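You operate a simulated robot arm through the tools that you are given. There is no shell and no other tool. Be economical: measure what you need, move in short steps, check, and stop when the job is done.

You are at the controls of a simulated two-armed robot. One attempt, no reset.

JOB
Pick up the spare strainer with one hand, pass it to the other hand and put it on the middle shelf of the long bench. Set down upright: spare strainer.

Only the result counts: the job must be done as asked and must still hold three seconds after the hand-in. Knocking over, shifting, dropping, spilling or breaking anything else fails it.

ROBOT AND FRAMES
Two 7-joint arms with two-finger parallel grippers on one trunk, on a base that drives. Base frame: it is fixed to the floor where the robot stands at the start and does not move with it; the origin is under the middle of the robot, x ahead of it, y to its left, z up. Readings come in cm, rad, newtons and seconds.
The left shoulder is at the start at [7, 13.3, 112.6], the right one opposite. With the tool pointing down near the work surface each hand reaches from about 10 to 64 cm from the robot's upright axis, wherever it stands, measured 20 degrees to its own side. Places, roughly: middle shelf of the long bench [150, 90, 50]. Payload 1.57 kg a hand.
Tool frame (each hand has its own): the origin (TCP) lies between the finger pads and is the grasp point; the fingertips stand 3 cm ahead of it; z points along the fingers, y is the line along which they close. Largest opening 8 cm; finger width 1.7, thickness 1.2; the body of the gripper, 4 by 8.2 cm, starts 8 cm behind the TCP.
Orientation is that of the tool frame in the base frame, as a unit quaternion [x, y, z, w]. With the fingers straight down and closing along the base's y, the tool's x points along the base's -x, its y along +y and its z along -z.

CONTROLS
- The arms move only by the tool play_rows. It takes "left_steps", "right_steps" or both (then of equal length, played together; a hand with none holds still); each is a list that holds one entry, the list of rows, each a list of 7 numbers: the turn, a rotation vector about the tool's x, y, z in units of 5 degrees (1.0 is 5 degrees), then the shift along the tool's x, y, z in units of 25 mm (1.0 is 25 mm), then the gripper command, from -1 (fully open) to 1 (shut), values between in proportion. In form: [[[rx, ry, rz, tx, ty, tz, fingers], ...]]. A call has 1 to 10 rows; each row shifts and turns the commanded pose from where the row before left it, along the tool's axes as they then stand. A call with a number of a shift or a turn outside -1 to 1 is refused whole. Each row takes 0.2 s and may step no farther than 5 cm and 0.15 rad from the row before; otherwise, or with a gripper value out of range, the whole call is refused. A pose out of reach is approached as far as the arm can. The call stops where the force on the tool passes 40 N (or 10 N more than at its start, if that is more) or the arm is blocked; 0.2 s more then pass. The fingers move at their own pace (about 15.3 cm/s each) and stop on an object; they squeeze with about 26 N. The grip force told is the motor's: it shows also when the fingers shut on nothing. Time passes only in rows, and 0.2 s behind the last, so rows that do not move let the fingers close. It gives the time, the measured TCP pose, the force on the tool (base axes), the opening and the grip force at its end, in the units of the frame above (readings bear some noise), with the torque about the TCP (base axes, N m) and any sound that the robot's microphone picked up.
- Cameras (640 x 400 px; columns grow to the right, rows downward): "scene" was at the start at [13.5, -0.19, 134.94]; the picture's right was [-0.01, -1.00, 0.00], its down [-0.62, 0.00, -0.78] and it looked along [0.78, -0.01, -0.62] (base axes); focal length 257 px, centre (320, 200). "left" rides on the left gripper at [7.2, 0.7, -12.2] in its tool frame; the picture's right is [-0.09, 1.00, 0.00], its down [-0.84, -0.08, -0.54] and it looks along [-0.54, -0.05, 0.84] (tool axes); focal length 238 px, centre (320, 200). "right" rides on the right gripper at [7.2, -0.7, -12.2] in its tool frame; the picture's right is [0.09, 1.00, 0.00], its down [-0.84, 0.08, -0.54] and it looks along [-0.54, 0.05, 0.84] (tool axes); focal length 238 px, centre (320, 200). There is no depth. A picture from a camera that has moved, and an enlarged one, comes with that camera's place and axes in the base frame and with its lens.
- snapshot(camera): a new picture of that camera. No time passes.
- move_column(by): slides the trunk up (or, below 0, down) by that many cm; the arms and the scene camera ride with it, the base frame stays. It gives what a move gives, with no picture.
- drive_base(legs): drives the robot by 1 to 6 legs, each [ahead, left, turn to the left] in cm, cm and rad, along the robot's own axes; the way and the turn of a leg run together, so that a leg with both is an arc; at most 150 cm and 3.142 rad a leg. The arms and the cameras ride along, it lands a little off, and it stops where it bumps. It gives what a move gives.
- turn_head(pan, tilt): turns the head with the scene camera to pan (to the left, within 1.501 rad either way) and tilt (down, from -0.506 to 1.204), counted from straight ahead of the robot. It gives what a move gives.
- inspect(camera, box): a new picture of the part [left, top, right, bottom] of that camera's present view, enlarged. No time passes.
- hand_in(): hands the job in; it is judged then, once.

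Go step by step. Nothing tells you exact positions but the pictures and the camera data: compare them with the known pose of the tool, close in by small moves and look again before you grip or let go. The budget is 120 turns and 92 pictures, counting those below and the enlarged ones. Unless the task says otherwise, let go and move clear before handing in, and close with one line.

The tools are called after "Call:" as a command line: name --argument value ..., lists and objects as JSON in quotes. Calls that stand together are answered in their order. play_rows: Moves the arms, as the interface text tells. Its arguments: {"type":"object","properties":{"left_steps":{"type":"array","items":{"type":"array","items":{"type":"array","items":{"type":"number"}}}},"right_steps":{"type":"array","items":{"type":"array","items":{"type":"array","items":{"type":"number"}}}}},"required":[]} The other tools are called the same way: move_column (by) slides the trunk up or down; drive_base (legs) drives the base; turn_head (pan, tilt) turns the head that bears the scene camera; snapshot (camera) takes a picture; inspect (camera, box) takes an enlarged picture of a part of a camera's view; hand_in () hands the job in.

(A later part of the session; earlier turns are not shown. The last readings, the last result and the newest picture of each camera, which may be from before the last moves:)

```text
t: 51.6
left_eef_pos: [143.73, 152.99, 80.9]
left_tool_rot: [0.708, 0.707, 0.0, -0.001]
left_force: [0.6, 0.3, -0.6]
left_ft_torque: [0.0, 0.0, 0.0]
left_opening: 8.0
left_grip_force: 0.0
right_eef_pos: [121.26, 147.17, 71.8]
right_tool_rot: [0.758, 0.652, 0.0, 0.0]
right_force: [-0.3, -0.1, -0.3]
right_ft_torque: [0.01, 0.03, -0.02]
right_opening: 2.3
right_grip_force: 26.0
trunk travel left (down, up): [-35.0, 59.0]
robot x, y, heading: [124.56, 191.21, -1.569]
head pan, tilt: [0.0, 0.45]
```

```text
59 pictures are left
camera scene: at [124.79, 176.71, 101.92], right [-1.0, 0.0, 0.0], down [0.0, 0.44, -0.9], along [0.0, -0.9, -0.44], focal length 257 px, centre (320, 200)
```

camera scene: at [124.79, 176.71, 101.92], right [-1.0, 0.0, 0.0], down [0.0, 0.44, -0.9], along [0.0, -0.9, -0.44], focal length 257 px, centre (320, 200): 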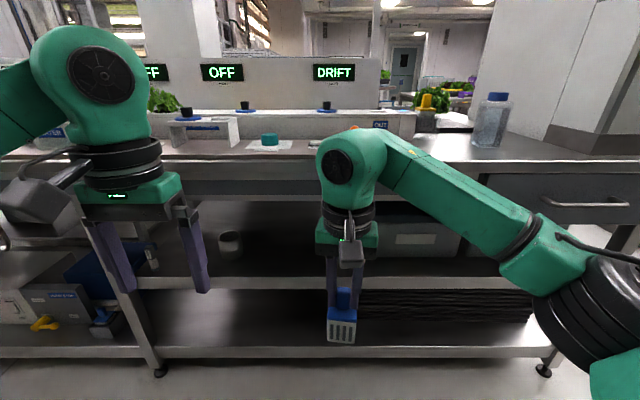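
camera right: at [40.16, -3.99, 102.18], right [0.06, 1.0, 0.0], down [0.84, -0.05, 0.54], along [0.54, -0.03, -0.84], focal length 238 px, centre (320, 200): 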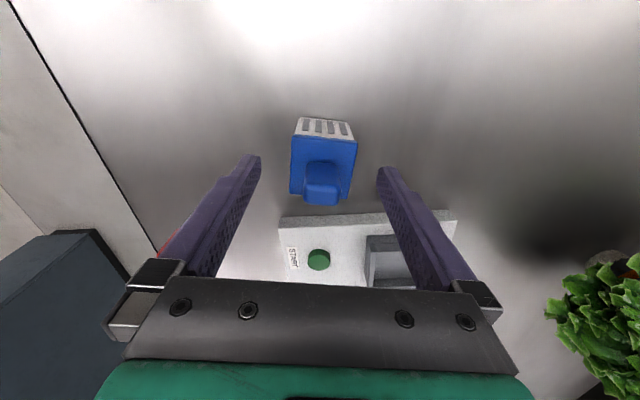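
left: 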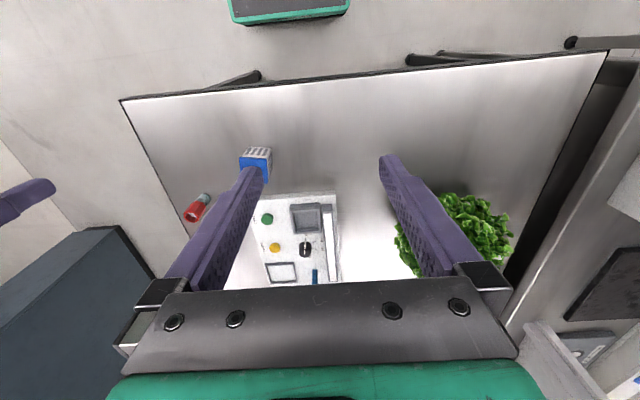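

The middle shelf (z≈50, front edge y≈120) is free around x≈125–140. For the handover I'll twist the right hand about vertical by ~98° so its camera swings out of the way, and pitch the left hand to 45°.

Call:
play_rows --left_steps '[[[0, -1, 0, 0, 0, 0, -1], [0, -1, 0, 0, 0, 0, -1], [0, -1, 0, 0, 0, 0, -1], [0, -1, 0, 0, 0, 0, -1], [0, -1, 0, 0, 0, 0, -1], [0, -1, 0, 0, 0, 0, -1], [0, -1, 0, 0, 0, 0, -1], [0, -1, 0, 0, 0, 0, -1], [0, -1, 0, 0, 0, 0, -1], [0, 0, 0, 0, 0, 0, -1]]]' --right_steps '[[[0, 0, -1, 0, 0, 0, 1], [0, 0, -1, 0, 0, 0, 1], [0, 0, -1, 0, 0, 0, 1], [0, 0, -1, 0, 0, 0, 1], [0, 0, -1, 0, 0, 0, 1], [0, 0, -1, 0, 0, 0, 1], [0, 0, -1, 0, 0, 0, 1], [0, 0, -1, 0, 0, 0, 1], [0, 0, -1, 0, 0, 0, 1], [0, 0, -1, 0, 0, 0, 1]]]'

Call:
play_rows --right_steps '[[[0, 0, -1, 0, 0, 0, 1], [0, 0, -1, 0, 0, 0, 1], [0, 0, -1, 0, 0, 0, 1], [0, 0, -1, 0, 0, 0, 1], [0, 0, -1, 0, 0, 0, 1], [0, 0, -1, 0, 0, 0, 1], [0, 0, -1, 0, 0, 0, 1], [0, 0, -1, 0, 0, 0, 1], [0, 0, -1, 0, 0, 0, 1], [0, 0, -0.7, 0, 0, 0, 1]]]'

Call:
turn_head --pan 0.0 --tilt 0.7

Call:
snapshot --camera "scene"

Call:
snapshot --camera "left"

```text
t: 53.9
left_eef_pos: [143.83, 153.03, 80.92]
left_tool_rot: [0.653, 0.653, -0.271, 0.271]
left_force: [0.4, 1.1, -1.0]
left_ft_torque: [0.01, -0.01, 0.03]
left_opening: 7.98
left_grip_force: 0.0
right_eef_pos: [121.34, 147.33, 71.89]
right_tool_rot: [0.411, 0.912, 0.0, 0.0]
right_force: [0.3, 0.9, -1.2]
right_ft_torque: [0.0, -0.02, 0.0]
right_opening: 2.32
right_grip_force: 26.2
trunk travel left (down, up): [-35.0, 59.0]
robot x, y, heading: [125.0, 191.03, -1.568]
head pan, tilt: [0.0, 0.45]
```

```text
t: 56.0
left_eef_pos: [143.89, 153.03, 80.81]
left_tool_rot: [0.654, 0.652, -0.271, 0.271]
left_force: [0.0, -0.2, -0.7]
left_ft_torque: [-0.02, 0.03, 0.0]
left_opening: 8.0
left_grip_force: 0.1
right_eef_pos: [134.43, 160.4, 71.1]
right_tool_rot: [0.1, 0.995, -0.001, 0.001]
right_force: [-0.1, -0.7, -0.7]
right_ft_torque: [-0.01, -0.01, 0.0]
right_opening: 2.3
right_grip_force: 26.3
right hand out of reach, approached as far as the arm can: row 2, 3, 4, 5, 6, 7, 8, 9, 10
trunk travel left (down, up): [-35.0, 59.0]
robot x, y, heading: [124.75, 190.89, -1.574]
head pan, tilt: [0.0, 0.45]
```

```text
t: 56.8
left_eef_pos: [143.86, 153.05, 80.93]
left_tool_rot: [0.653, 0.653, -0.27, 0.271]
left_force: [-0.2, -0.2, 0.5]
left_ft_torque: [-0.03, -0.02, 0.0]
left_opening: 8.01
left_grip_force: 0.1
right_eef_pos: [134.38, 160.39, 71.14]
right_tool_rot: [0.1, 0.995, -0.001, 0.001]
right_force: [0.1, -0.1, -0.5]
right_ft_torque: [0.01, 0.0, -0.02]
right_opening: 2.32
right_grip_force: 26.5
trunk travel left (down, up): [-35.0, 59.0]
robot x, y, heading: [125.27, 191.18, -1.567]
head pan, tilt: [0.0, 0.7]
```

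```text
58 pictures are left
camera scene: at [124.79, 177.4, 99.7], right [-1.0, 0.0, 0.0], down [0.0, 0.64, -0.77], along [0.0, -0.77, -0.64], focal length 257 px, centre (320, 200)
```

scene: 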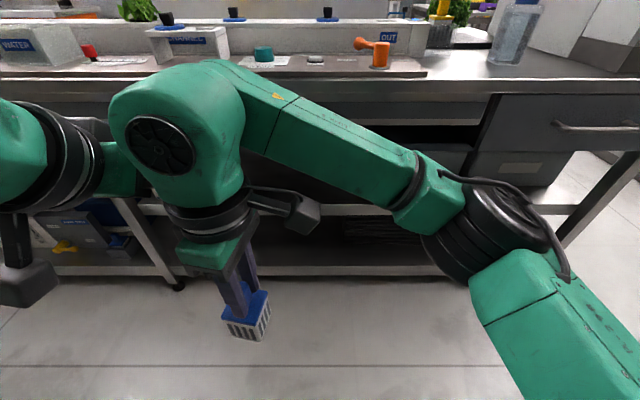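

```text
57 pictures are left
camera left: at [144.41, 166.67, 84.34], right [1.0, -0.07, 0.07], down [-0.08, -0.21, 0.97], along [-0.05, -0.98, -0.21], focal length 238 px, centre (320, 200)
```

left: 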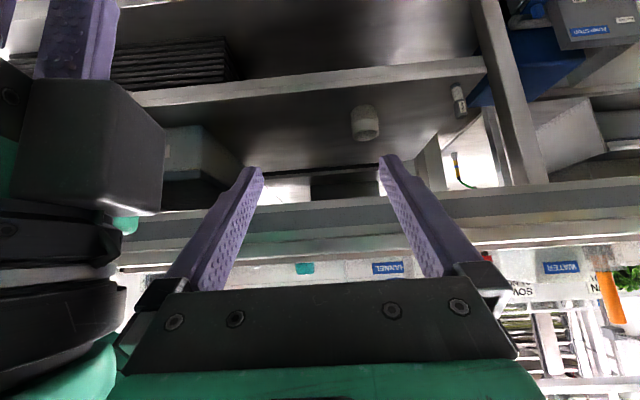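

The right wrist ran into its limit near the end of the twist, which pulled it sideways. I'll turn it back partly (camera toward right-rear at ~135°), and have the left hand come in diagonally instead.

Call:
play_rows --right_steps '[[[0, 0, 1, 0, 0, 0, 1], [0, 0, 1, 0, 0, 0, 1], [0, 0, 1, 0, 0, 0, 1], [0, 0, 1, 0, 0, 0, 1], [0, 0, 1, 0, 0, 0, 1]]]'

```text
t: 58.0
left_eef_pos: [143.82, 153.06, 80.89]
left_tool_rot: [0.653, 0.653, -0.271, 0.271]
left_force: [0.2, -0.2, -1.0]
left_ft_torque: [0.0, 0.02, 0.02]
left_opening: 8.02
left_grip_force: 0.0
right_eef_pos: [134.31, 160.43, 71.18]
right_tool_rot: [0.313, 0.95, -0.001, 0.001]
right_force: [0.0, -0.8, -1.3]
right_ft_torque: [0.0, -0.03, 0.0]
right_opening: 2.32
right_grip_force: 26.0
trunk travel left (down, up): [-35.0, 59.0]
robot x, y, heading: [124.78, 191.06, -1.565]
head pan, tilt: [0.0, 0.7]
```

Call:
play_rows --right_steps '[[[0, 0, 0.85, 0, 0, 0, 1], [0, 0, 0.85, 0, 0, 0, 1], [0, 0, 0, -0.177, -0.91, 0, 1], [0, 0, 0, -0.177, -0.91, 0, 1], [0, 0, 0, -0.177, -0.91, 0, 1], [0, 0, 0, -0.177, -0.91, 0, 1], [0, 0, 0, -0.177, -0.91, 0, 1], [0, 0, 0, -0.177, -0.91, 0, 1], [0, 0, 0, -0.177, -0.91, 0, 1], [0, 0, 0, -0.177, -0.91, 0, 1]]]'

```text
t: 60.2
left_eef_pos: [143.87, 153.03, 80.96]
left_tool_rot: [0.654, 0.653, -0.271, 0.271]
left_force: [-0.5, 0.8, 1.5]
left_ft_torque: [0.02, -0.01, 0.01]
left_opening: 8.0
left_grip_force: 0.0
right_eef_pos: [124.49, 146.03, 71.21]
right_tool_rot: [0.382, 0.924, 0.0, 0.0]
right_force: [-0.2, 0.1, -0.9]
right_ft_torque: [0.01, 0.03, 0.0]
right_opening: 2.3
right_grip_force: 26.0
right hand out of reach, approached as far as the arm can: row 10
trunk travel left (down, up): [-35.0, 59.0]
robot x, y, heading: [124.61, 190.92, -1.572]
head pan, tilt: [0.0, 0.7]
```

Right is in place at [124.5,146,71.2]. Now I yaw the left hand 45° so it points forward-right and down.

Call:
play_rows --left_steps '[[[0.707, 0, 0.707, 0, 0, 0, -1], [0.707, 0, 0.707, 0, 0, 0, -1], [0.707, 0, 0.707, 0, 0, 0, -1], [0.707, 0, 0.707, 0, 0, 0, -1], [0.707, 0, 0.707, 0, 0, 0, -1], [0.707, 0, 0.707, 0, 0, 0, -1], [0.707, 0, 0.707, 0, 0, 0, -1], [0.707, 0, 0.707, 0, 0, 0, -1], [0.707, 0, 0.707, 0, 0, 0, -1]]]'

Call:
snapshot --camera "left"

Call:
snapshot --camera "scene"

```text
t: 62.2
left_eef_pos: [143.29, 158.16, 81.42]
left_tool_rot: [0.853, 0.355, -0.354, 0.147]
left_force: [0.5, 0.4, -0.1]
left_ft_torque: [-0.01, -0.01, 0.0]
left_opening: 7.98
left_grip_force: 0.0
left hand out of reach, approached as far as the arm can: row 7, 8, 9
right_eef_pos: [124.63, 146.21, 71.37]
right_tool_rot: [0.381, 0.924, -0.001, 0.002]
right_force: [0.6, -0.4, -0.2]
right_ft_torque: [-0.01, -0.02, -0.01]
right_opening: 2.32
right_grip_force: 26.1
trunk travel left (down, up): [-35.0, 59.0]
robot x, y, heading: [124.79, 190.83, -1.568]
head pan, tilt: [0.0, 0.7]
```

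```text
56 pictures are left
camera left: at [153.21, 167.28, 84.91], right [0.66, -0.75, 0.06], down [-0.2, -0.09, 0.97], along [-0.72, -0.66, -0.21], focal length 238 px, centre (320, 200)
```

left: 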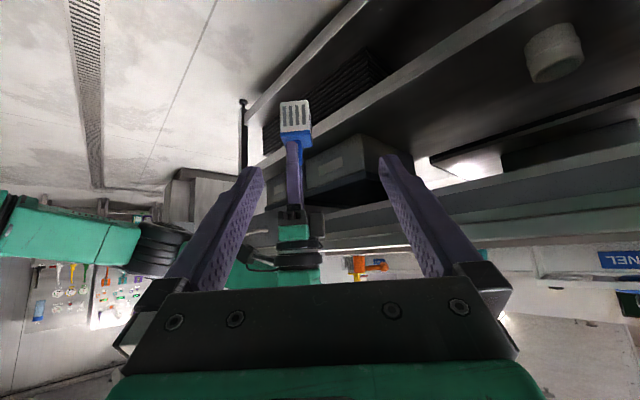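

```text
55 pictures are left
camera scene: at [124.8, 177.54, 99.72], right [-1.0, 0.0, 0.0], down [0.0, 0.64, -0.77], along [0.0, -0.77, -0.64], focal length 257 px, centre (320, 200)
```

scene: 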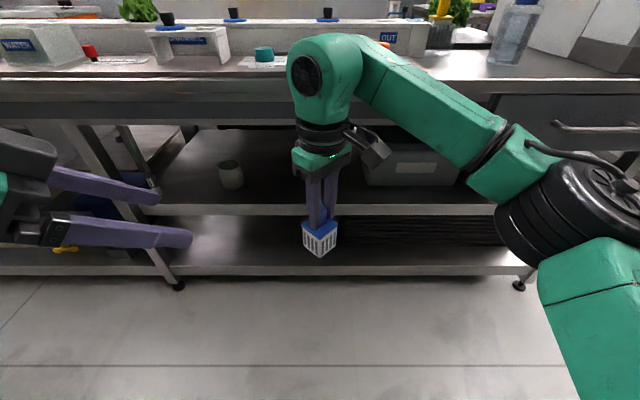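

Left now points at the strainer correctly. Moving it along its approach line to about 10 cm short of the grip point, then checking.

Call:
play_rows --left_steps '[[[0, 0, 0, -0.2, -0.236, 0.84, -1], [0, 0, 0, -0.2, -0.236, 0.84, -1], [0, 0, 0, -0.2, -0.236, 0.84, -1], [0, 0, 0, -0.2, -0.236, 0.84, -1], [0, 0, 0, -0.2, -0.236, 0.84, -1], [0, 0, 0, -0.2, -0.236, 0.84, -1], [0, 0, 0, -0.2, -0.236, 0.84, -1], [0, 0, 0, -0.2, -0.236, 0.84, -1]]]'

Call:
snapshot --camera "left"

Call:
snapshot --camera "scene"

```text
t: 64.0
left_eef_pos: [129.24, 150.79, 72.49]
left_tool_rot: [0.853, 0.355, -0.353, 0.147]
left_force: [0.2, 0.0, 0.4]
left_ft_torque: [-0.01, -0.01, -0.03]
left_opening: 7.99
left_grip_force: 0.0
right_eef_pos: [124.53, 146.01, 71.28]
right_tool_rot: [0.381, 0.924, -0.001, 0.001]
right_force: [0.6, 0.0, -0.5]
right_ft_torque: [-0.01, 0.01, 0.01]
right_opening: 2.31
right_grip_force: 25.9
trunk travel left (down, up): [-35.0, 59.0]
robot x, y, heading: [125.4, 190.89, -1.572]
head pan, tilt: [0.0, 0.7]
```

```text
54 pictures are left
camera left: at [139.38, 160.05, 75.88], right [0.66, -0.75, 0.07], down [-0.2, -0.09, 0.97], along [-0.72, -0.66, -0.21], focal length 238 px, centre (320, 200)
```

left: 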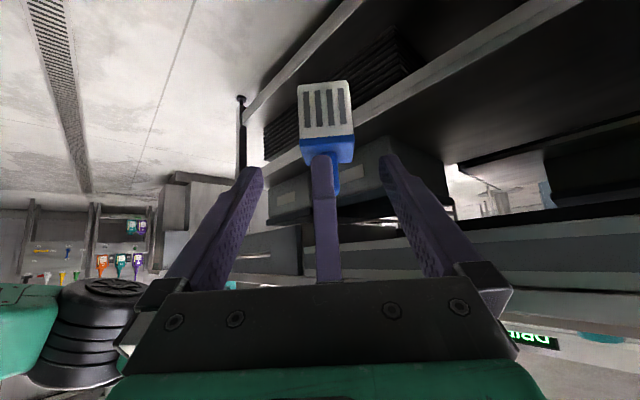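

```text
53 pictures are left
camera scene: at [124.77, 177.38, 99.69], right [-1.0, 0.0, 0.0], down [0.0, 0.64, -0.76], along [0.0, -0.76, -0.64], focal length 257 px, centre (320, 200)
```

scene: 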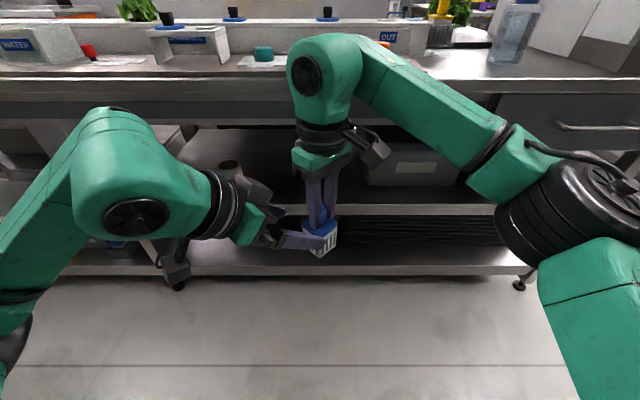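

The strainer lies on the approach line, about 0.5 cm toward tool +y. I advance the remaining ~9.8 cm with that correction, fingers open.

Call:
play_rows --left_steps '[[[0, 0, 0, 0.026, 0.04, 0.65, -1], [0, 0, 0, 0.026, 0.04, 0.65, -1], [0, 0, 0, 0.026, 0.04, 0.65, -1], [0, 0, 0, 0.026, 0.04, 0.65, -1], [0, 0, 0, 0.026, 0.04, 0.65, -1], [0, 0, 0, 0, 0, 0.65, -1]]]'

Call:
snapshot --camera "left"

Call:
inspect --camera "scene" --box '[220, 120, 400, 280]'

```text
t: 65.4
left_eef_pos: [125.01, 145.8, 65.2]
left_tool_rot: [0.853, 0.354, -0.353, 0.146]
left_force: [0.5, -0.8, -0.6]
left_ft_torque: [-0.02, 0.02, 0.0]
left_opening: 8.02
left_grip_force: 0.0
right_eef_pos: [124.6, 145.99, 71.12]
right_tool_rot: [0.382, 0.924, 0.0, 0.001]
right_force: [0.4, -0.3, -0.9]
right_ft_torque: [0.01, -0.04, -0.03]
right_opening: 2.31
right_grip_force: 26.3
trunk travel left (down, up): [-35.0, 59.0]
robot x, y, heading: [124.89, 191.17, -1.57]
head pan, tilt: [0.0, 0.7]
```

```text
52 pictures are left
camera left: at [135.13, 154.99, 68.75], right [0.66, -0.75, 0.06], down [-0.2, -0.09, 0.97], along [-0.72, -0.66, -0.21], focal length 238 px, centre (320, 200)
```

left: 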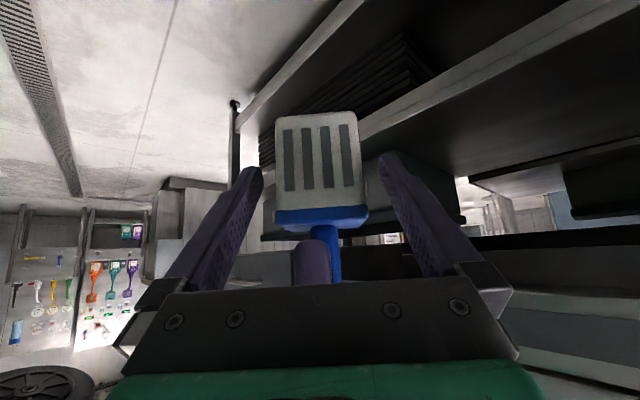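

```text
2.50 times, centred on (310, 200) of scene
camera zoom: at [124.78, 177.38, 99.69], right [-1.0, 0.0, 0.0], down [0.0, 0.64, -0.76], along [0.0, -0.76, -0.64], focal length 643 px, centre (345, 200)
```

zoom: 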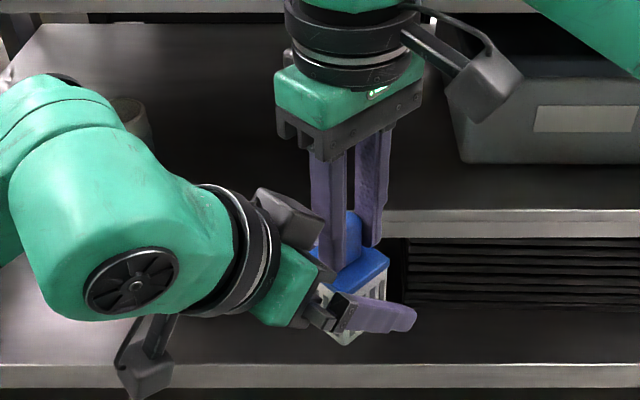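

Fingers straddle the body evenly. Closing the left hand.

Call:
play_rows --left_steps '[[[0, 0, 0, 0, 0, 0, -0.2], [0, 0, 0, 0, 0, 0, 0.3], [0, 0, 0, 0, 0, 0, 1], [0, 0, 0, 0, 0, 0, 1], [0, 0, 0, 0, 0, 0, 1]]]'

Call:
snapshot --camera "left"

```text
t: 66.6
left_eef_pos: [125.03, 145.82, 65.31]
left_tool_rot: [0.854, 0.354, -0.353, 0.146]
left_force: [3.2, -6.1, -1.7]
left_ft_torque: [0.13, 0.01, -0.01]
left_opening: 4.53
left_grip_force: 26.0
right_eef_pos: [124.41, 146.06, 71.33]
right_tool_rot: [0.382, 0.924, 0.0, 0.001]
right_force: [-3.1, 5.9, 3.3]
right_ft_torque: [0.27, 0.16, -0.01]
right_opening: 2.32
right_grip_force: 26.2
trunk travel left (down, up): [-35.0, 59.0]
robot x, y, heading: [125.08, 190.9, -1.575]
head pan, tilt: [0.0, 0.7]
```

```text
50 pictures are left
camera left: at [135.17, 154.99, 68.77], right [0.66, -0.75, 0.07], down [-0.2, -0.09, 0.97], along [-0.72, -0.66, -0.21], focal length 238 px, centre (320, 200)
```

left: 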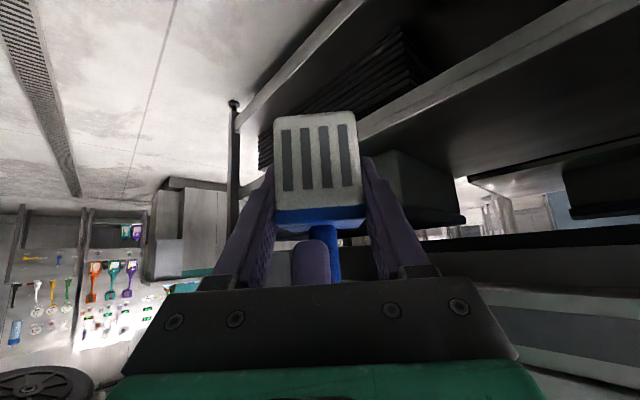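

Left holds the body (opening 4.5). Now release with the right only slightly (to ~3.4 cm, avoiding the left palm) and raise it.

Call:
play_rows --right_steps '[[[0, 0, 0, 0, 0, 0, 0.15], [0, 0, 0, 0, 0, 0, 0.15], [0, 0, 0, 0, 0, 0, 0.15]]]'

Call:
play_rows --right_steps '[[[0, 0, 0, 0, 0, -0.4, 0.15], [0, 0, 0, 0, 0, -0.6, 0.15], [0, 0, 0, 0, 0, -0.6, 0.15], [0, 0, 0, 0, 0, -0.6, 0.15], [0, 0, 0, 0, 0, -0.6, 0.15]]]'

Call:
snapshot --camera "scene"

Call:
snapshot --camera "left"

```text
t: 67.4
left_eef_pos: [125.22, 145.89, 65.43]
left_tool_rot: [0.853, 0.354, -0.353, 0.147]
left_force: [1.1, 4.3, 0.9]
left_ft_torque: [-0.37, 0.06, 0.06]
left_opening: 4.52
left_grip_force: 25.6
right_eef_pos: [124.49, 145.99, 71.12]
right_tool_rot: [0.382, 0.924, -0.001, 0.0]
right_force: [-1.8, -3.4, 0.0]
right_ft_torque: [0.07, -0.01, -0.05]
right_opening: 3.05
right_grip_force: 0.2
trunk travel left (down, up): [-35.0, 59.0]
robot x, y, heading: [125.14, 190.9, -1.568]
head pan, tilt: [0.0, 0.7]
```

```text
t: 68.6
left_eef_pos: [125.14, 145.84, 65.3]
left_tool_rot: [0.853, 0.354, -0.354, 0.147]
left_force: [-0.3, -0.2, -2.0]
left_ft_torque: [-0.09, 0.02, 0.04]
left_opening: 4.55
left_grip_force: 26.2
right_eef_pos: [124.78, 147.48, 77.85]
right_tool_rot: [0.381, 0.924, 0.0, 0.001]
right_force: [-0.5, 0.3, 1.5]
right_ft_torque: [0.01, -0.04, -0.01]
right_opening: 3.41
right_grip_force: 0.0
right hand out of reach, approached as far as the arm can: row 3, 4, 5
trunk travel left (down, up): [-35.0, 59.0]
robot x, y, heading: [124.89, 190.8, -1.567]
head pan, tilt: [0.0, 0.7]
```

```text
49 pictures are left
camera scene: at [124.8, 177.43, 99.7], right [-1.0, 0.0, 0.0], down [0.0, 0.64, -0.77], along [0.0, -0.77, -0.64], focal length 257 px, centre (320, 200)
```

scene: 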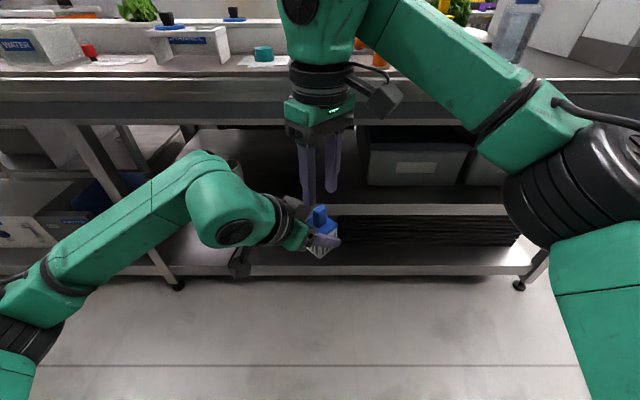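

```text
48 pictures are left
camera left: at [135.17, 155.02, 68.73], right [0.66, -0.75, 0.06], down [-0.2, -0.09, 0.97], along [-0.72, -0.66, -0.21], focal length 238 px, centre (320, 200)
```

left: 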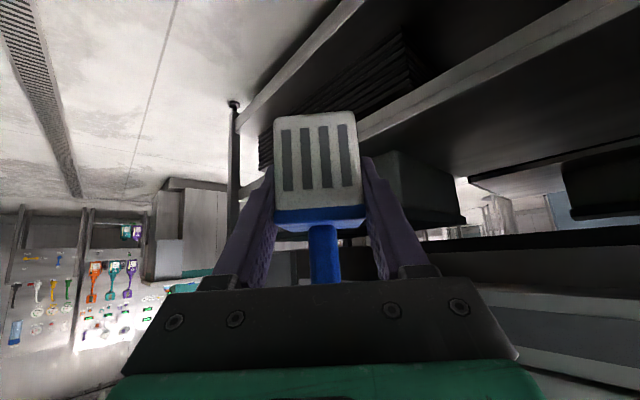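

Handover succeeded. Now retreat the right hand to the right and untwist it.

Call:
play_rows --right_steps '[[[0, 0, 0, 0.6, -0.6, 0, 0], [0, 0, 0, 0.6, -0.6, 0, 0], [0, 0, 0, 0.6, -0.6, 0, 0], [0, 0, 0, 0.6, -0.6, 0, 0], [0, 0, 0, 0.6, -0.6, 0, 0], [0, 0, 1, 0.4, -0.4, 0, 0], [0, 0, 1, 0.4, -0.4, 0, 0], [0, 0, 1, 0, 0, 0, 0], [0, 0, 1, 0, 0, 0, 0], [0, 0, 1, 0, 0, 0, 0]]]'

Call:
play_rows --right_steps '[[[0, 0, 1, 0.6, 0, 0, 0], [0, 0, 1, 0.6, 0, 0, 0], [0, 0, 1, 0.6, 0, 0, 0], [0, 0, 1, 0.6, 0, 0, 0], [0, 0, 0, 0.6, 0, 0, 0]]]'

Call:
turn_head --pan 0.0 --tilt 0.55

Call:
snapshot --camera "scene"

```text
t: 70.8
left_eef_pos: [125.05, 145.83, 65.33]
left_tool_rot: [0.853, 0.354, -0.354, 0.146]
left_force: [0.4, -0.3, 0.4]
left_ft_torque: [0.04, 0.0, 0.04]
left_opening: 4.55
left_grip_force: 25.7
right_eef_pos: [112.41, 150.21, 76.85]
right_tool_rot: [0.573, 0.819, 0.0, 0.001]
right_force: [0.0, 0.2, -0.4]
right_ft_torque: [0.03, 0.0, 0.03]
right_opening: 3.99
right_grip_force: 0.0
right hand out of reach, approached as far as the arm can: row 1, 2, 3, 4, 5
trunk travel left (down, up): [-35.0, 59.0]
robot x, y, heading: [124.81, 190.94, -1.571]
head pan, tilt: [0.0, 0.7]
```

```text
t: 72.0
left_eef_pos: [125.16, 145.87, 65.4]
left_tool_rot: [0.853, 0.355, -0.353, 0.147]
left_force: [0.0, -0.3, -0.8]
left_ft_torque: [-0.02, 0.02, 0.02]
left_opening: 4.53
left_grip_force: 25.7
right_eef_pos: [111.14, 157.45, 76.81]
right_tool_rot: [0.707, 0.707, 0.0, 0.001]
right_force: [-0.9, -0.8, 1.2]
right_ft_torque: [0.01, -0.01, -0.02]
right_opening: 4.0
right_grip_force: 0.0
trunk travel left (down, up): [-35.0, 59.0]
robot x, y, heading: [125.43, 190.68, -1.567]
head pan, tilt: [0.0, 0.7]
```

```text
t: 72.7
left_eef_pos: [125.1, 145.92, 65.45]
left_tool_rot: [0.853, 0.354, -0.353, 0.146]
left_force: [-0.4, -0.3, 0.0]
left_ft_torque: [0.0, -0.02, -0.04]
left_opening: 4.54
left_grip_force: 25.8
right_eef_pos: [111.04, 157.42, 76.81]
right_tool_rot: [0.707, 0.707, 0.0, 0.001]
right_force: [1.1, -0.2, -0.7]
right_ft_torque: [-0.01, 0.0, 0.0]
right_opening: 4.03
right_grip_force: 0.1
trunk travel left (down, up): [-35.0, 59.0]
robot x, y, heading: [124.94, 190.81, -1.567]
head pan, tilt: [0.0, 0.55]
```

```text
47 pictures are left
camera scene: at [124.78, 176.92, 101.0], right [-1.0, 0.0, 0.0], down [0.0, 0.52, -0.85], along [0.0, -0.85, -0.52], focal length 257 px, centre (320, 200)
```

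scene: 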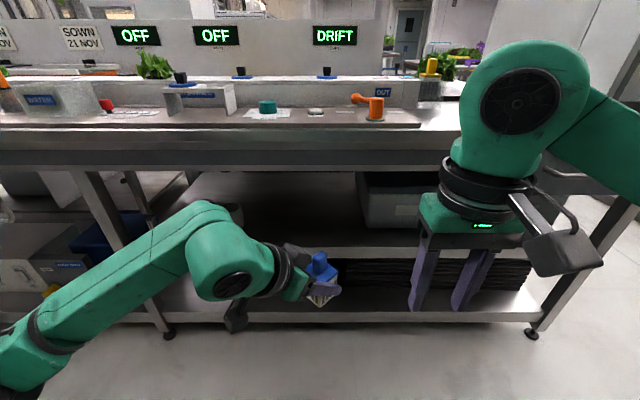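

The free spot on the shelf is x≈113–148; I'll target centre [130, 113.5]. Retract the right hand, lower the trunk 8 cm, then drive 18 cm closer.

Call:
play_rows --right_steps '[[[0, 0, 0, 0.9, 0, 0, 0], [0, 0, 0, 0.9, 0, 0, 0], [0, 0, 0, 0.9, 0, 0, 0], [0, 0, 0, 0.9, 0, 0, 0], [0, 0, 0, 0.9, 0, 0, 0]]]'

Call:
move_column --by -8

Call:
drive_base --legs '[[16, 0, 0]]'

Call:
snapshot --camera "scene"

Call:
snapshot --camera "left"

```text
t: 73.9
left_eef_pos: [125.21, 145.81, 65.34]
left_tool_rot: [0.853, 0.355, -0.353, 0.147]
left_force: [-0.1, -0.8, -0.3]
left_ft_torque: [-0.02, -0.01, -0.03]
left_opening: 4.53
left_grip_force: 26.0
right_eef_pos: [111.03, 168.79, 76.74]
right_tool_rot: [0.707, 0.708, 0.0, 0.001]
right_force: [-1.0, 0.3, -0.6]
right_ft_torque: [-0.01, 0.0, -0.01]
right_opening: 3.99
right_grip_force: 0.1
trunk travel left (down, up): [-35.0, 59.0]
robot x, y, heading: [125.15, 191.27, -1.579]
head pan, tilt: [0.0, 0.55]
```

```text
t: 75.1
left_eef_pos: [125.13, 145.81, 57.23]
left_tool_rot: [0.853, 0.355, -0.353, 0.146]
left_force: [-0.2, -0.1, 0.2]
left_ft_torque: [-0.03, 0.02, -0.01]
left_opening: 4.55
left_grip_force: 25.9
right_eef_pos: [111.22, 168.85, 68.82]
right_tool_rot: [0.707, 0.707, 0.0, 0.0]
right_force: [-0.1, 0.7, 0.2]
right_ft_torque: [0.01, 0.0, 0.01]
right_opening: 4.01
right_grip_force: 0.0
trunk travel left (down, up): [-27.0, 67.0]
robot x, y, heading: [125.06, 190.83, -1.569]
head pan, tilt: [0.0, 0.55]
```

```text
t: 76.5
left_eef_pos: [125.03, 129.87, 57.32]
left_tool_rot: [0.853, 0.354, -0.353, 0.147]
left_force: [1.2, 0.0, -0.5]
left_ft_torque: [0.01, 0.0, 0.02]
left_opening: 4.56
left_grip_force: 25.6
right_eef_pos: [111.05, 152.82, 68.59]
right_tool_rot: [0.707, 0.707, 0.0, 0.001]
right_force: [-0.7, 0.3, -0.2]
right_ft_torque: [0.0, -0.02, 0.01]
right_opening: 4.02
right_grip_force: 0.1
trunk travel left (down, up): [-27.0, 67.0]
robot x, y, heading: [124.79, 175.26, -1.573]
head pan, tilt: [0.0, 0.55]
```

```text
46 pictures are left
camera scene: at [124.77, 160.86, 93.0], right [-1.0, 0.0, 0.0], down [0.0, 0.52, -0.85], along [0.0, -0.85, -0.52], focal length 257 px, centre (320, 200)
```

scene: 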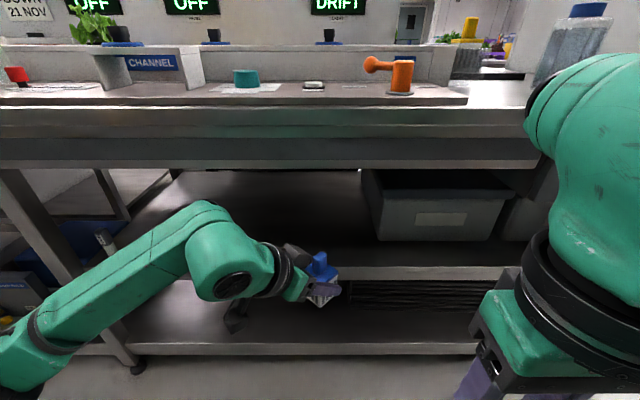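

```text
45 pictures are left
camera left: at [135.12, 138.97, 60.76], right [0.66, -0.75, 0.06], down [-0.2, -0.09, 0.97], along [-0.72, -0.66, -0.21], focal length 238 px, centre (320, 200)
```

left: 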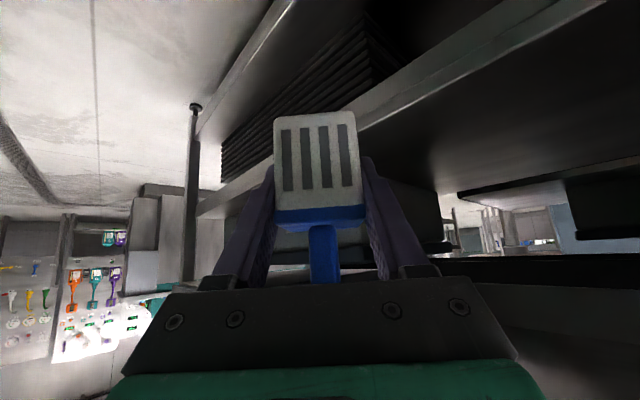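

All clear; strainer bottom is around z≈54. Drive 6 cm more and then move the left hand over the shelf to about [130,113.5].

Call:
drive_base --legs '[[6, 0, 0]]'

Call:
play_rows --left_steps '[[[0, 0, 0, -0.182, 0.727, 0.182, 1], [0, 0, 0, -0.182, 0.727, 0.182, 1], [0, 0, 0, -0.182, 0.727, 0.182, 1], [0, 0, 0, -0.182, 0.727, 0.182, 1], [0, 0, 0, -0.182, 0.727, 0.182, 1], [0, 0, 0, -0.182, 0.727, 0.182, 1]]]'

Call:
snapshot --camera "scene"

Call:
snapshot --camera "left"

```text
t: 77.5
left_eef_pos: [125.03, 123.88, 57.36]
left_tool_rot: [0.854, 0.354, -0.353, 0.146]
left_force: [0.5, -0.1, 0.2]
left_ft_torque: [0.02, -0.01, -0.01]
left_opening: 4.53
left_grip_force: 26.5
right_eef_pos: [110.98, 146.82, 68.7]
right_tool_rot: [0.707, 0.708, 0.0, 0.001]
right_force: [0.5, -0.4, 0.4]
right_ft_torque: [0.0, -0.01, 0.03]
right_opening: 4.02
right_grip_force: 0.1
trunk travel left (down, up): [-27.0, 67.0]
robot x, y, heading: [124.47, 169.3, -1.576]
head pan, tilt: [0.0, 0.55]
```

```text
t: 78.9
left_eef_pos: [127.39, 118.69, 57.22]
left_tool_rot: [0.853, 0.354, -0.353, 0.147]
left_force: [-0.1, -0.4, -0.6]
left_ft_torque: [-0.03, 0.01, -0.02]
left_opening: 4.55
left_grip_force: 26.1
left hand out of reach, approached as far as the arm can: row 4, 5, 6
right_eef_pos: [111.02, 146.78, 68.77]
right_tool_rot: [0.707, 0.707, 0.0, 0.001]
right_force: [0.3, -0.1, 0.2]
right_ft_torque: [0.03, -0.03, 0.01]
right_opening: 4.02
right_grip_force: 0.1
trunk travel left (down, up): [-27.0, 67.0]
robot x, y, heading: [125.15, 168.9, -1.573]
head pan, tilt: [0.0, 0.55]
```

```text
44 pictures are left
camera scene: at [124.77, 154.92, 93.01], right [-1.0, 0.0, 0.0], down [0.0, 0.52, -0.85], along [0.0, -0.85, -0.52], focal length 257 px, centre (320, 200)
```

scene: 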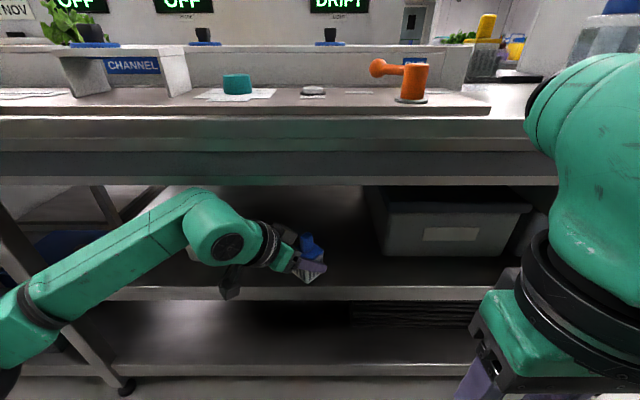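

```text
43 pictures are left
camera left: at [137.57, 127.78, 60.76], right [0.66, -0.75, 0.07], down [-0.2, -0.09, 0.97], along [-0.72, -0.66, -0.21], focal length 238 px, centre (320, 200)
```

left: 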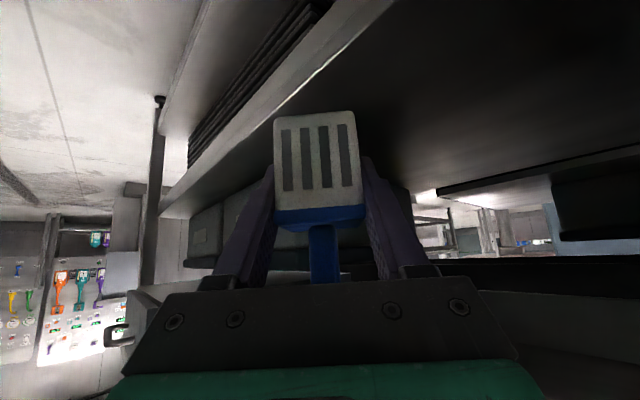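

The left wrist joint would come too close to the bench apron in this diagonal pose. I'll yaw the left hand 45° so it points straight in (wrist stays outside), while shifting the right hand further right.

Call:
play_rows --left_steps '[[[-0.707, 0, -0.707, 0, 0, 0, 1], [-0.707, 0, -0.707, 0, 0, 0, 1], [-0.707, 0, -0.707, 0, 0, 0, 1], [-0.707, 0, -0.707, 0, 0, 0, 1], [-0.707, 0, -0.707, 0, 0, 0, 1], [-0.707, 0, -0.707, 0, 0, 0, 1], [-0.707, 0, -0.707, 0, 0, 0, 1], [-0.707, 0, -0.707, 0, 0, 0, 1], [-0.707, 0, -0.707, 0, 0, 0, 1]]]' --right_steps '[[[0, 0, 0, 0, -0.8, 0, 0], [0, 0, 0, 0, -0.8, 0, 0], [0, 0, 0, 0, -0.8, 0, 0], [0, 0, 0, 0, 0, 0, 0], [0, 0, 0, 0, 0, 0, 0], [0, 0, 0, 0, 0, 0, 0], [0, 0, 0, 0, 0, 0, 0], [0, 0, 0, 0, 0, 0, 0], [0, 0, 0, 0, 0, 0, 0]]]'

Call:
snapshot --camera "scene"

Call:
snapshot --camera "left"

```text
t: 80.9
left_eef_pos: [127.64, 118.61, 57.38]
left_tool_rot: [0.652, 0.655, -0.27, 0.271]
left_force: [0.0, -1.1, 0.6]
left_ft_torque: [-0.02, 0.0, -0.01]
left_opening: 4.52
left_grip_force: 25.5
right_eef_pos: [104.98, 146.88, 68.78]
right_tool_rot: [0.706, 0.708, 0.001, 0.001]
right_force: [-0.1, -0.1, 0.1]
right_ft_torque: [0.0, -0.02, 0.0]
right_opening: 4.01
right_grip_force: 0.1
trunk travel left (down, up): [-27.0, 67.0]
robot x, y, heading: [124.69, 169.2, -1.571]
head pan, tilt: [0.0, 0.55]
```

```text
42 pictures are left
camera scene: at [124.75, 154.92, 93.01], right [-1.0, 0.0, 0.0], down [0.0, 0.52, -0.85], along [0.0, -0.85, -0.52], focal length 257 px, centre (320, 200)
```

scene: 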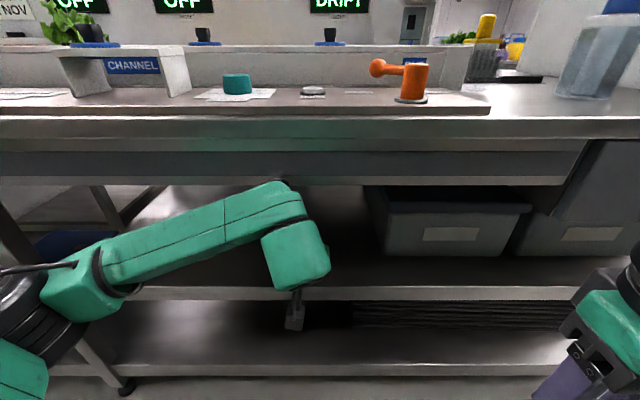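

```text
41 pictures are left
camera left: at [128.1, 132.28, 60.83], right [1.0, -0.06, 0.07], down [-0.08, -0.21, 0.97], along [-0.05, -0.98, -0.21], focal length 238 px, centre (320, 200)
```

left: 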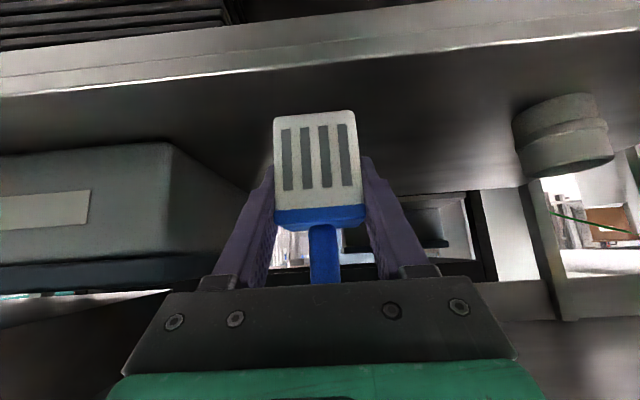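

The hand now points straight in, wrist outside. Advance 3.2 cm (TCP y≈115.5), then lower 2.5 cm.

Call:
play_rows --left_steps '[[[0, 0, 0, -0.3, 0, 0.3, 1], [0, 0, 0, -0.3, 0, 0.3, 1], [0, 0, 0, -0.3, 0, 0.3, 1], [0, 0, 0, 0, 0, 0, 1], [0, 0, 0, 0.35, 0, 0.35, 1], [0, 0, 0, 0.35, 0, 0.35, 1]]]'

Call:
snapshot --camera "left"

Call:
snapshot --camera "scene"

```text
t: 82.3
left_eef_pos: [127.55, 115.38, 54.84]
left_tool_rot: [0.653, 0.653, -0.271, 0.271]
left_force: [0.3, -0.1, -0.4]
left_ft_torque: [0.03, 0.04, 0.01]
left_opening: 4.55
left_grip_force: 26.1
right_eef_pos: [105.08, 146.75, 68.65]
right_tool_rot: [0.706, 0.708, 0.0, 0.002]
right_force: [0.5, -0.1, 0.0]
right_ft_torque: [0.0, 0.02, -0.01]
right_opening: 3.99
right_grip_force: 0.0
trunk travel left (down, up): [-27.0, 67.0]
robot x, y, heading: [124.95, 168.94, -1.57]
head pan, tilt: [0.0, 0.55]
```

```text
40 pictures are left
camera left: at [128.1, 129.07, 58.32], right [1.0, -0.07, 0.07], down [-0.08, -0.21, 0.97], along [-0.05, -0.98, -0.21], focal length 238 px, centre (320, 200)
```

left: 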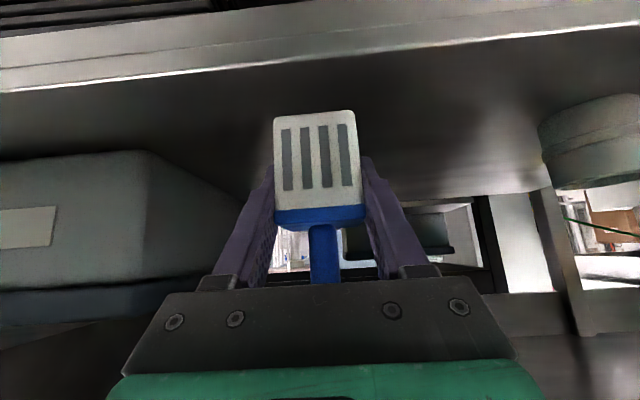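

```text
39 pictures are left
camera scene: at [124.76, 154.92, 93.01], right [-1.0, 0.0, 0.0], down [0.0, 0.52, -0.85], along [0.0, -0.85, -0.52], focal length 257 px, centre (320, 200)
```

scene: 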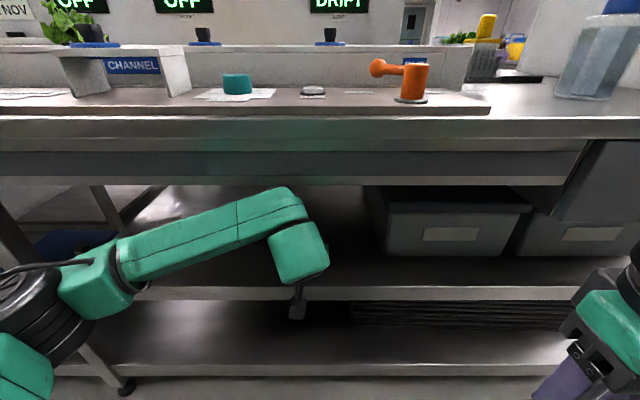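

The strainer is over the shelf, with bottom roughly 1–2 cm above it. Lowering gently and watching the force.

Call:
play_rows --left_steps '[[[0, 0, 0, 0.07, 0, 0.07, 1], [0, 0, 0, 0.07, 0, 0.07, 1], [0, 0, 0, 0.07, 0, 0.07, 1], [0, 0, 0, 0.07, 0, 0.07, 1]]]'

Call:
inspect --camera "left" --box '[220, 30, 420, 230]'

```text
t: 83.3
left_eef_pos: [127.53, 115.43, 53.78]
left_tool_rot: [0.653, 0.653, -0.271, 0.271]
left_force: [0.2, -0.5, 0.2]
left_ft_torque: [0.0, 0.02, 0.01]
left_opening: 4.54
left_grip_force: 26.4
right_eef_pos: [105.01, 146.86, 68.74]
right_tool_rot: [0.707, 0.708, 0.001, 0.001]
right_force: [0.0, 0.0, 0.3]
right_ft_torque: [0.0, 0.01, -0.02]
right_opening: 4.0
right_grip_force: 0.0
trunk travel left (down, up): [-27.0, 67.0]
robot x, y, heading: [125.01, 169.19, -1.568]
head pan, tilt: [0.0, 0.55]
```

```text
2.00 times, centred on (320, 130) of left
camera zoom: at [128.09, 129.08, 57.31], right [1.0, -0.07, 0.07], down [-0.08, -0.21, 0.97], along [-0.05, -0.98, -0.21], focal length 477 px, centre (320, 340)
```

zoom: 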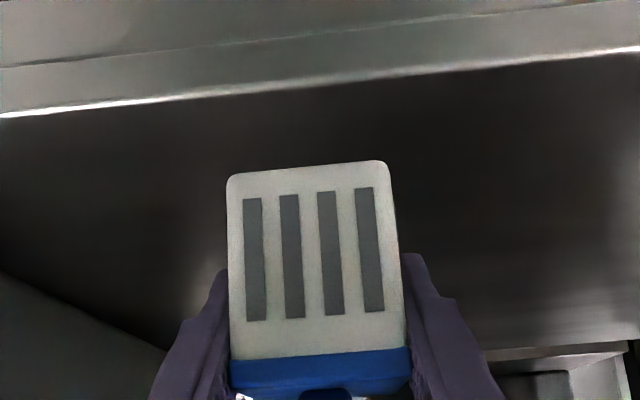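

Gap is about half a centimetre now. Continuing in very small steps.

Call:
play_rows --left_steps '[[[0, 0, 0, 0.045, 0, 0.045, 1], [0, 0, 0, 0.045, 0, 0.045, 1]]]'

Call:
play_rows --left_steps '[[[0, 0, 0, 0.04, 0, 0.04, 1], [0, 0, 0, 0.04, 0, 0.04, 1]]]'

```text
t: 83.9
left_eef_pos: [127.45, 115.37, 53.56]
left_tool_rot: [0.653, 0.653, -0.271, 0.271]
left_force: [0.5, -0.6, -0.3]
left_ft_torque: [0.0, -0.03, 0.0]
left_opening: 4.55
left_grip_force: 25.8
right_eef_pos: [104.88, 146.76, 68.75]
right_tool_rot: [0.707, 0.708, 0.0, 0.001]
right_force: [-0.1, -0.5, -0.1]
right_ft_torque: [0.02, -0.01, -0.01]
right_opening: 3.99
right_grip_force: 0.1
trunk travel left (down, up): [-27.0, 67.0]
robot x, y, heading: [125.04, 168.85, -1.573]
head pan, tilt: [0.0, 0.55]
```

```text
t: 84.5
left_eef_pos: [127.55, 115.35, 53.22]
left_tool_rot: [0.654, 0.653, -0.271, 0.27]
left_force: [0.3, 0.7, -0.2]
left_ft_torque: [-0.03, 0.03, -0.03]
left_opening: 4.54
left_grip_force: 25.9
right_eef_pos: [104.98, 146.77, 68.79]
right_tool_rot: [0.706, 0.708, 0.0, 0.001]
right_force: [-0.1, 0.1, -0.1]
right_ft_torque: [0.0, 0.02, 0.01]
right_opening: 4.0
right_grip_force: 0.0
trunk travel left (down, up): [-27.0, 67.0]
robot x, y, heading: [124.75, 169.22, -1.57]
head pan, tilt: [0.0, 0.55]
```

Call:
play_rows --left_steps '[[[0, 0, 0, 0.04, 0, 0.04, 1], [0, 0, 0, 0.04, 0, 0.04, 1]]]'

Call:
inspect --camera "left" --box '[220, 30, 420, 230]'

```text
t: 85.1
left_eef_pos: [127.47, 115.52, 52.93]
left_tool_rot: [0.653, 0.653, -0.271, 0.27]
left_force: [-0.1, -0.5, 0.5]
left_ft_torque: [-0.01, -0.03, -0.02]
left_opening: 4.56
left_grip_force: 25.8
right_eef_pos: [104.96, 146.85, 68.7]
right_tool_rot: [0.707, 0.707, 0.001, 0.002]
right_force: [0.1, 0.1, -0.1]
right_ft_torque: [0.01, -0.02, -0.01]
right_opening: 4.01
right_grip_force: 0.1
trunk travel left (down, up): [-27.0, 67.0]
robot x, y, heading: [124.62, 169.24, -1.571]
head pan, tilt: [0.0, 0.55]
```

```text
2.00 times, centred on (320, 130) of left
camera zoom: at [128.09, 129.08, 56.47], right [1.0, -0.07, 0.07], down [-0.08, -0.21, 0.97], along [-0.05, -0.98, -0.21], focal length 477 px, centre (320, 340)
```

zoom: 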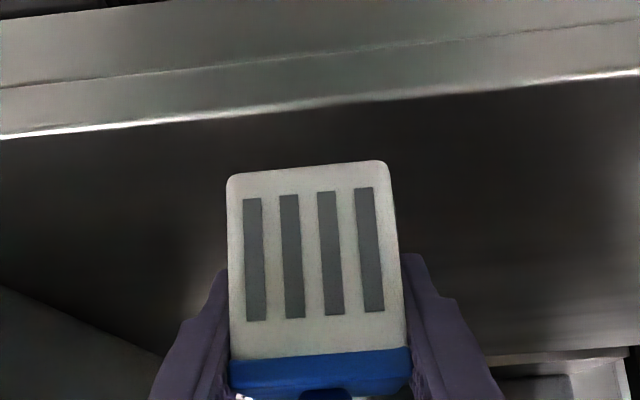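

Contact hasn't come where I expected, so the shelf may be lower and its edge farther back. I'll measure the edge more accurately with enlarged views.

Call:
inspect --camera "scene" --box '[260, 240, 400, 320]'

Call:
turn_head --pan 0.0 --tilt 1.0

Call:
snapshot --camera "scene"

Call:
snapshot --camera "right"

```text
4.57 times, centred on (330, 280) of scene
camera zoom: at [124.76, 154.92, 93.01], right [-1.0, 0.0, 0.0], down [0.0, 0.52, -0.85], along [0.0, -0.85, -0.52], focal length 1175 px, centre (274, -166)
```

zoom: 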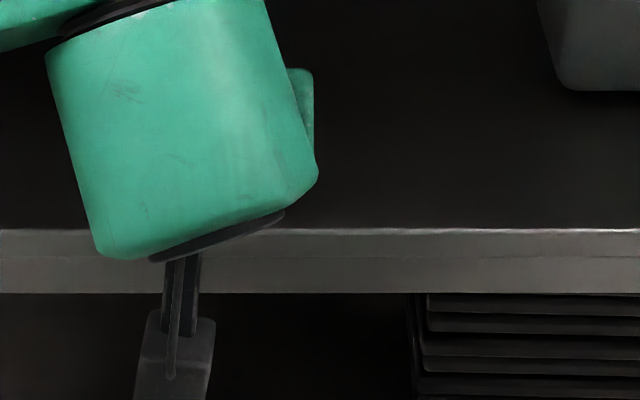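

```text
t: 86.0
left_eef_pos: [127.49, 115.5, 53.06]
left_tool_rot: [0.654, 0.653, -0.271, 0.27]
left_force: [-0.4, 0.5, 0.2]
left_ft_torque: [-0.01, 0.0, -0.01]
left_opening: 4.54
left_grip_force: 25.6
right_eef_pos: [104.97, 146.76, 68.65]
right_tool_rot: [0.707, 0.707, 0.0, 0.001]
right_force: [-0.6, -0.5, -0.6]
right_ft_torque: [-0.02, -0.02, 0.02]
right_opening: 3.98
right_grip_force: 0.1
trunk travel left (down, up): [-27.0, 67.0]
robot x, y, heading: [125.35, 168.93, -1.569]
head pan, tilt: [0.0, 1.0]
```

```text
35 pictures are left
camera scene: at [124.76, 156.93, 89.36], right [-1.0, 0.0, 0.0], down [0.0, 0.84, -0.54], along [0.0, -0.54, -0.84], focal length 257 px, centre (320, 200)
```

scene: 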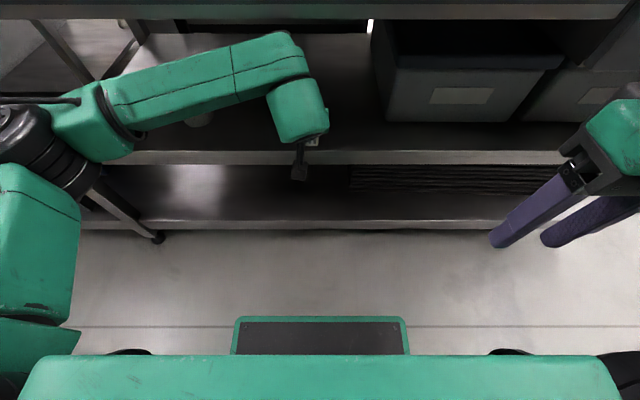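

```text
34 pictures are left
camera right: at [104.21, 153.84, 81.03], right [1.0, 0.09, 0.0], down [0.08, -0.84, 0.54], along [0.05, -0.54, -0.84], focal length 238 px, centre (320, 200)
```

right: 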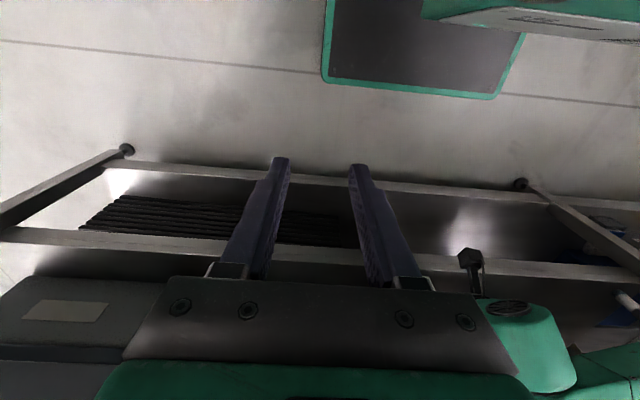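

Combining five views, the shelf surface is at z≈46 with its front edge at y≈115.7, so I must go deeper. Advancing 5.5 cm more at the present height.

Call:
play_rows --left_steps '[[[0, 0, 0, -0.31, 0, 0.31, 1], [0, 0, 0, -0.31, 0, 0.31, 1], [0, 0, 0, -0.31, 0, 0.31, 1], [0, 0, 0, -0.31, 0, 0.31, 1], [0, 0, 0, -0.31, 0, 0.31, 1]]]'

Call:
snapshot --camera "left"

Call:
snapshot --camera "scene"

```text
t: 87.2
left_eef_pos: [127.49, 110.01, 52.96]
left_tool_rot: [0.654, 0.653, -0.271, 0.27]
left_force: [0.2, 0.0, 0.0]
left_ft_torque: [0.0, -0.01, 0.03]
left_opening: 4.52
left_grip_force: 25.9
right_eef_pos: [105.05, 146.8, 68.83]
right_tool_rot: [0.706, 0.708, 0.0, 0.001]
right_force: [0.3, 0.9, -0.8]
right_ft_torque: [-0.02, -0.03, 0.02]
right_opening: 4.01
right_grip_force: 0.1
trunk travel left (down, up): [-27.0, 67.0]
robot x, y, heading: [125.15, 168.96, -1.575]
head pan, tilt: [0.0, 1.0]
```

```text
33 pictures are left
camera left: at [128.08, 123.58, 56.43], right [1.0, -0.07, 0.07], down [-0.08, -0.21, 0.97], along [-0.05, -0.98, -0.21], focal length 238 px, centre (320, 200)
```

left: 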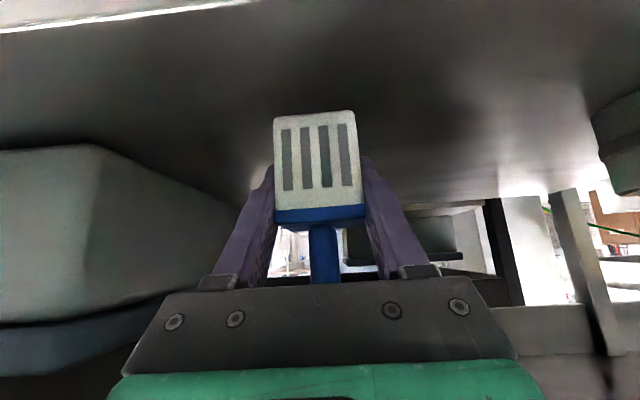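

```text
32 pictures are left
camera scene: at [124.76, 156.93, 89.36], right [-1.0, 0.0, 0.0], down [0.0, 0.84, -0.54], along [0.0, -0.54, -0.84], focal length 257 px, centre (320, 200)
```

scene: 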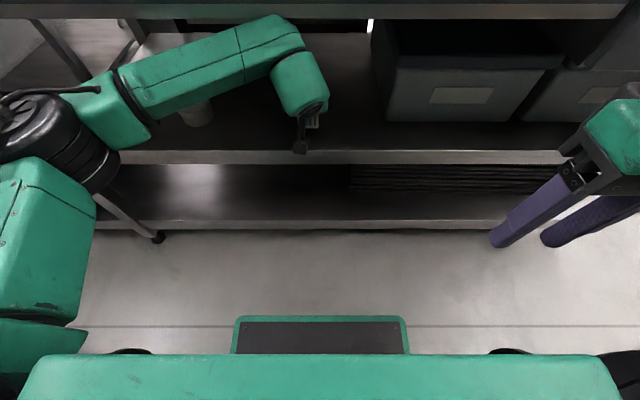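

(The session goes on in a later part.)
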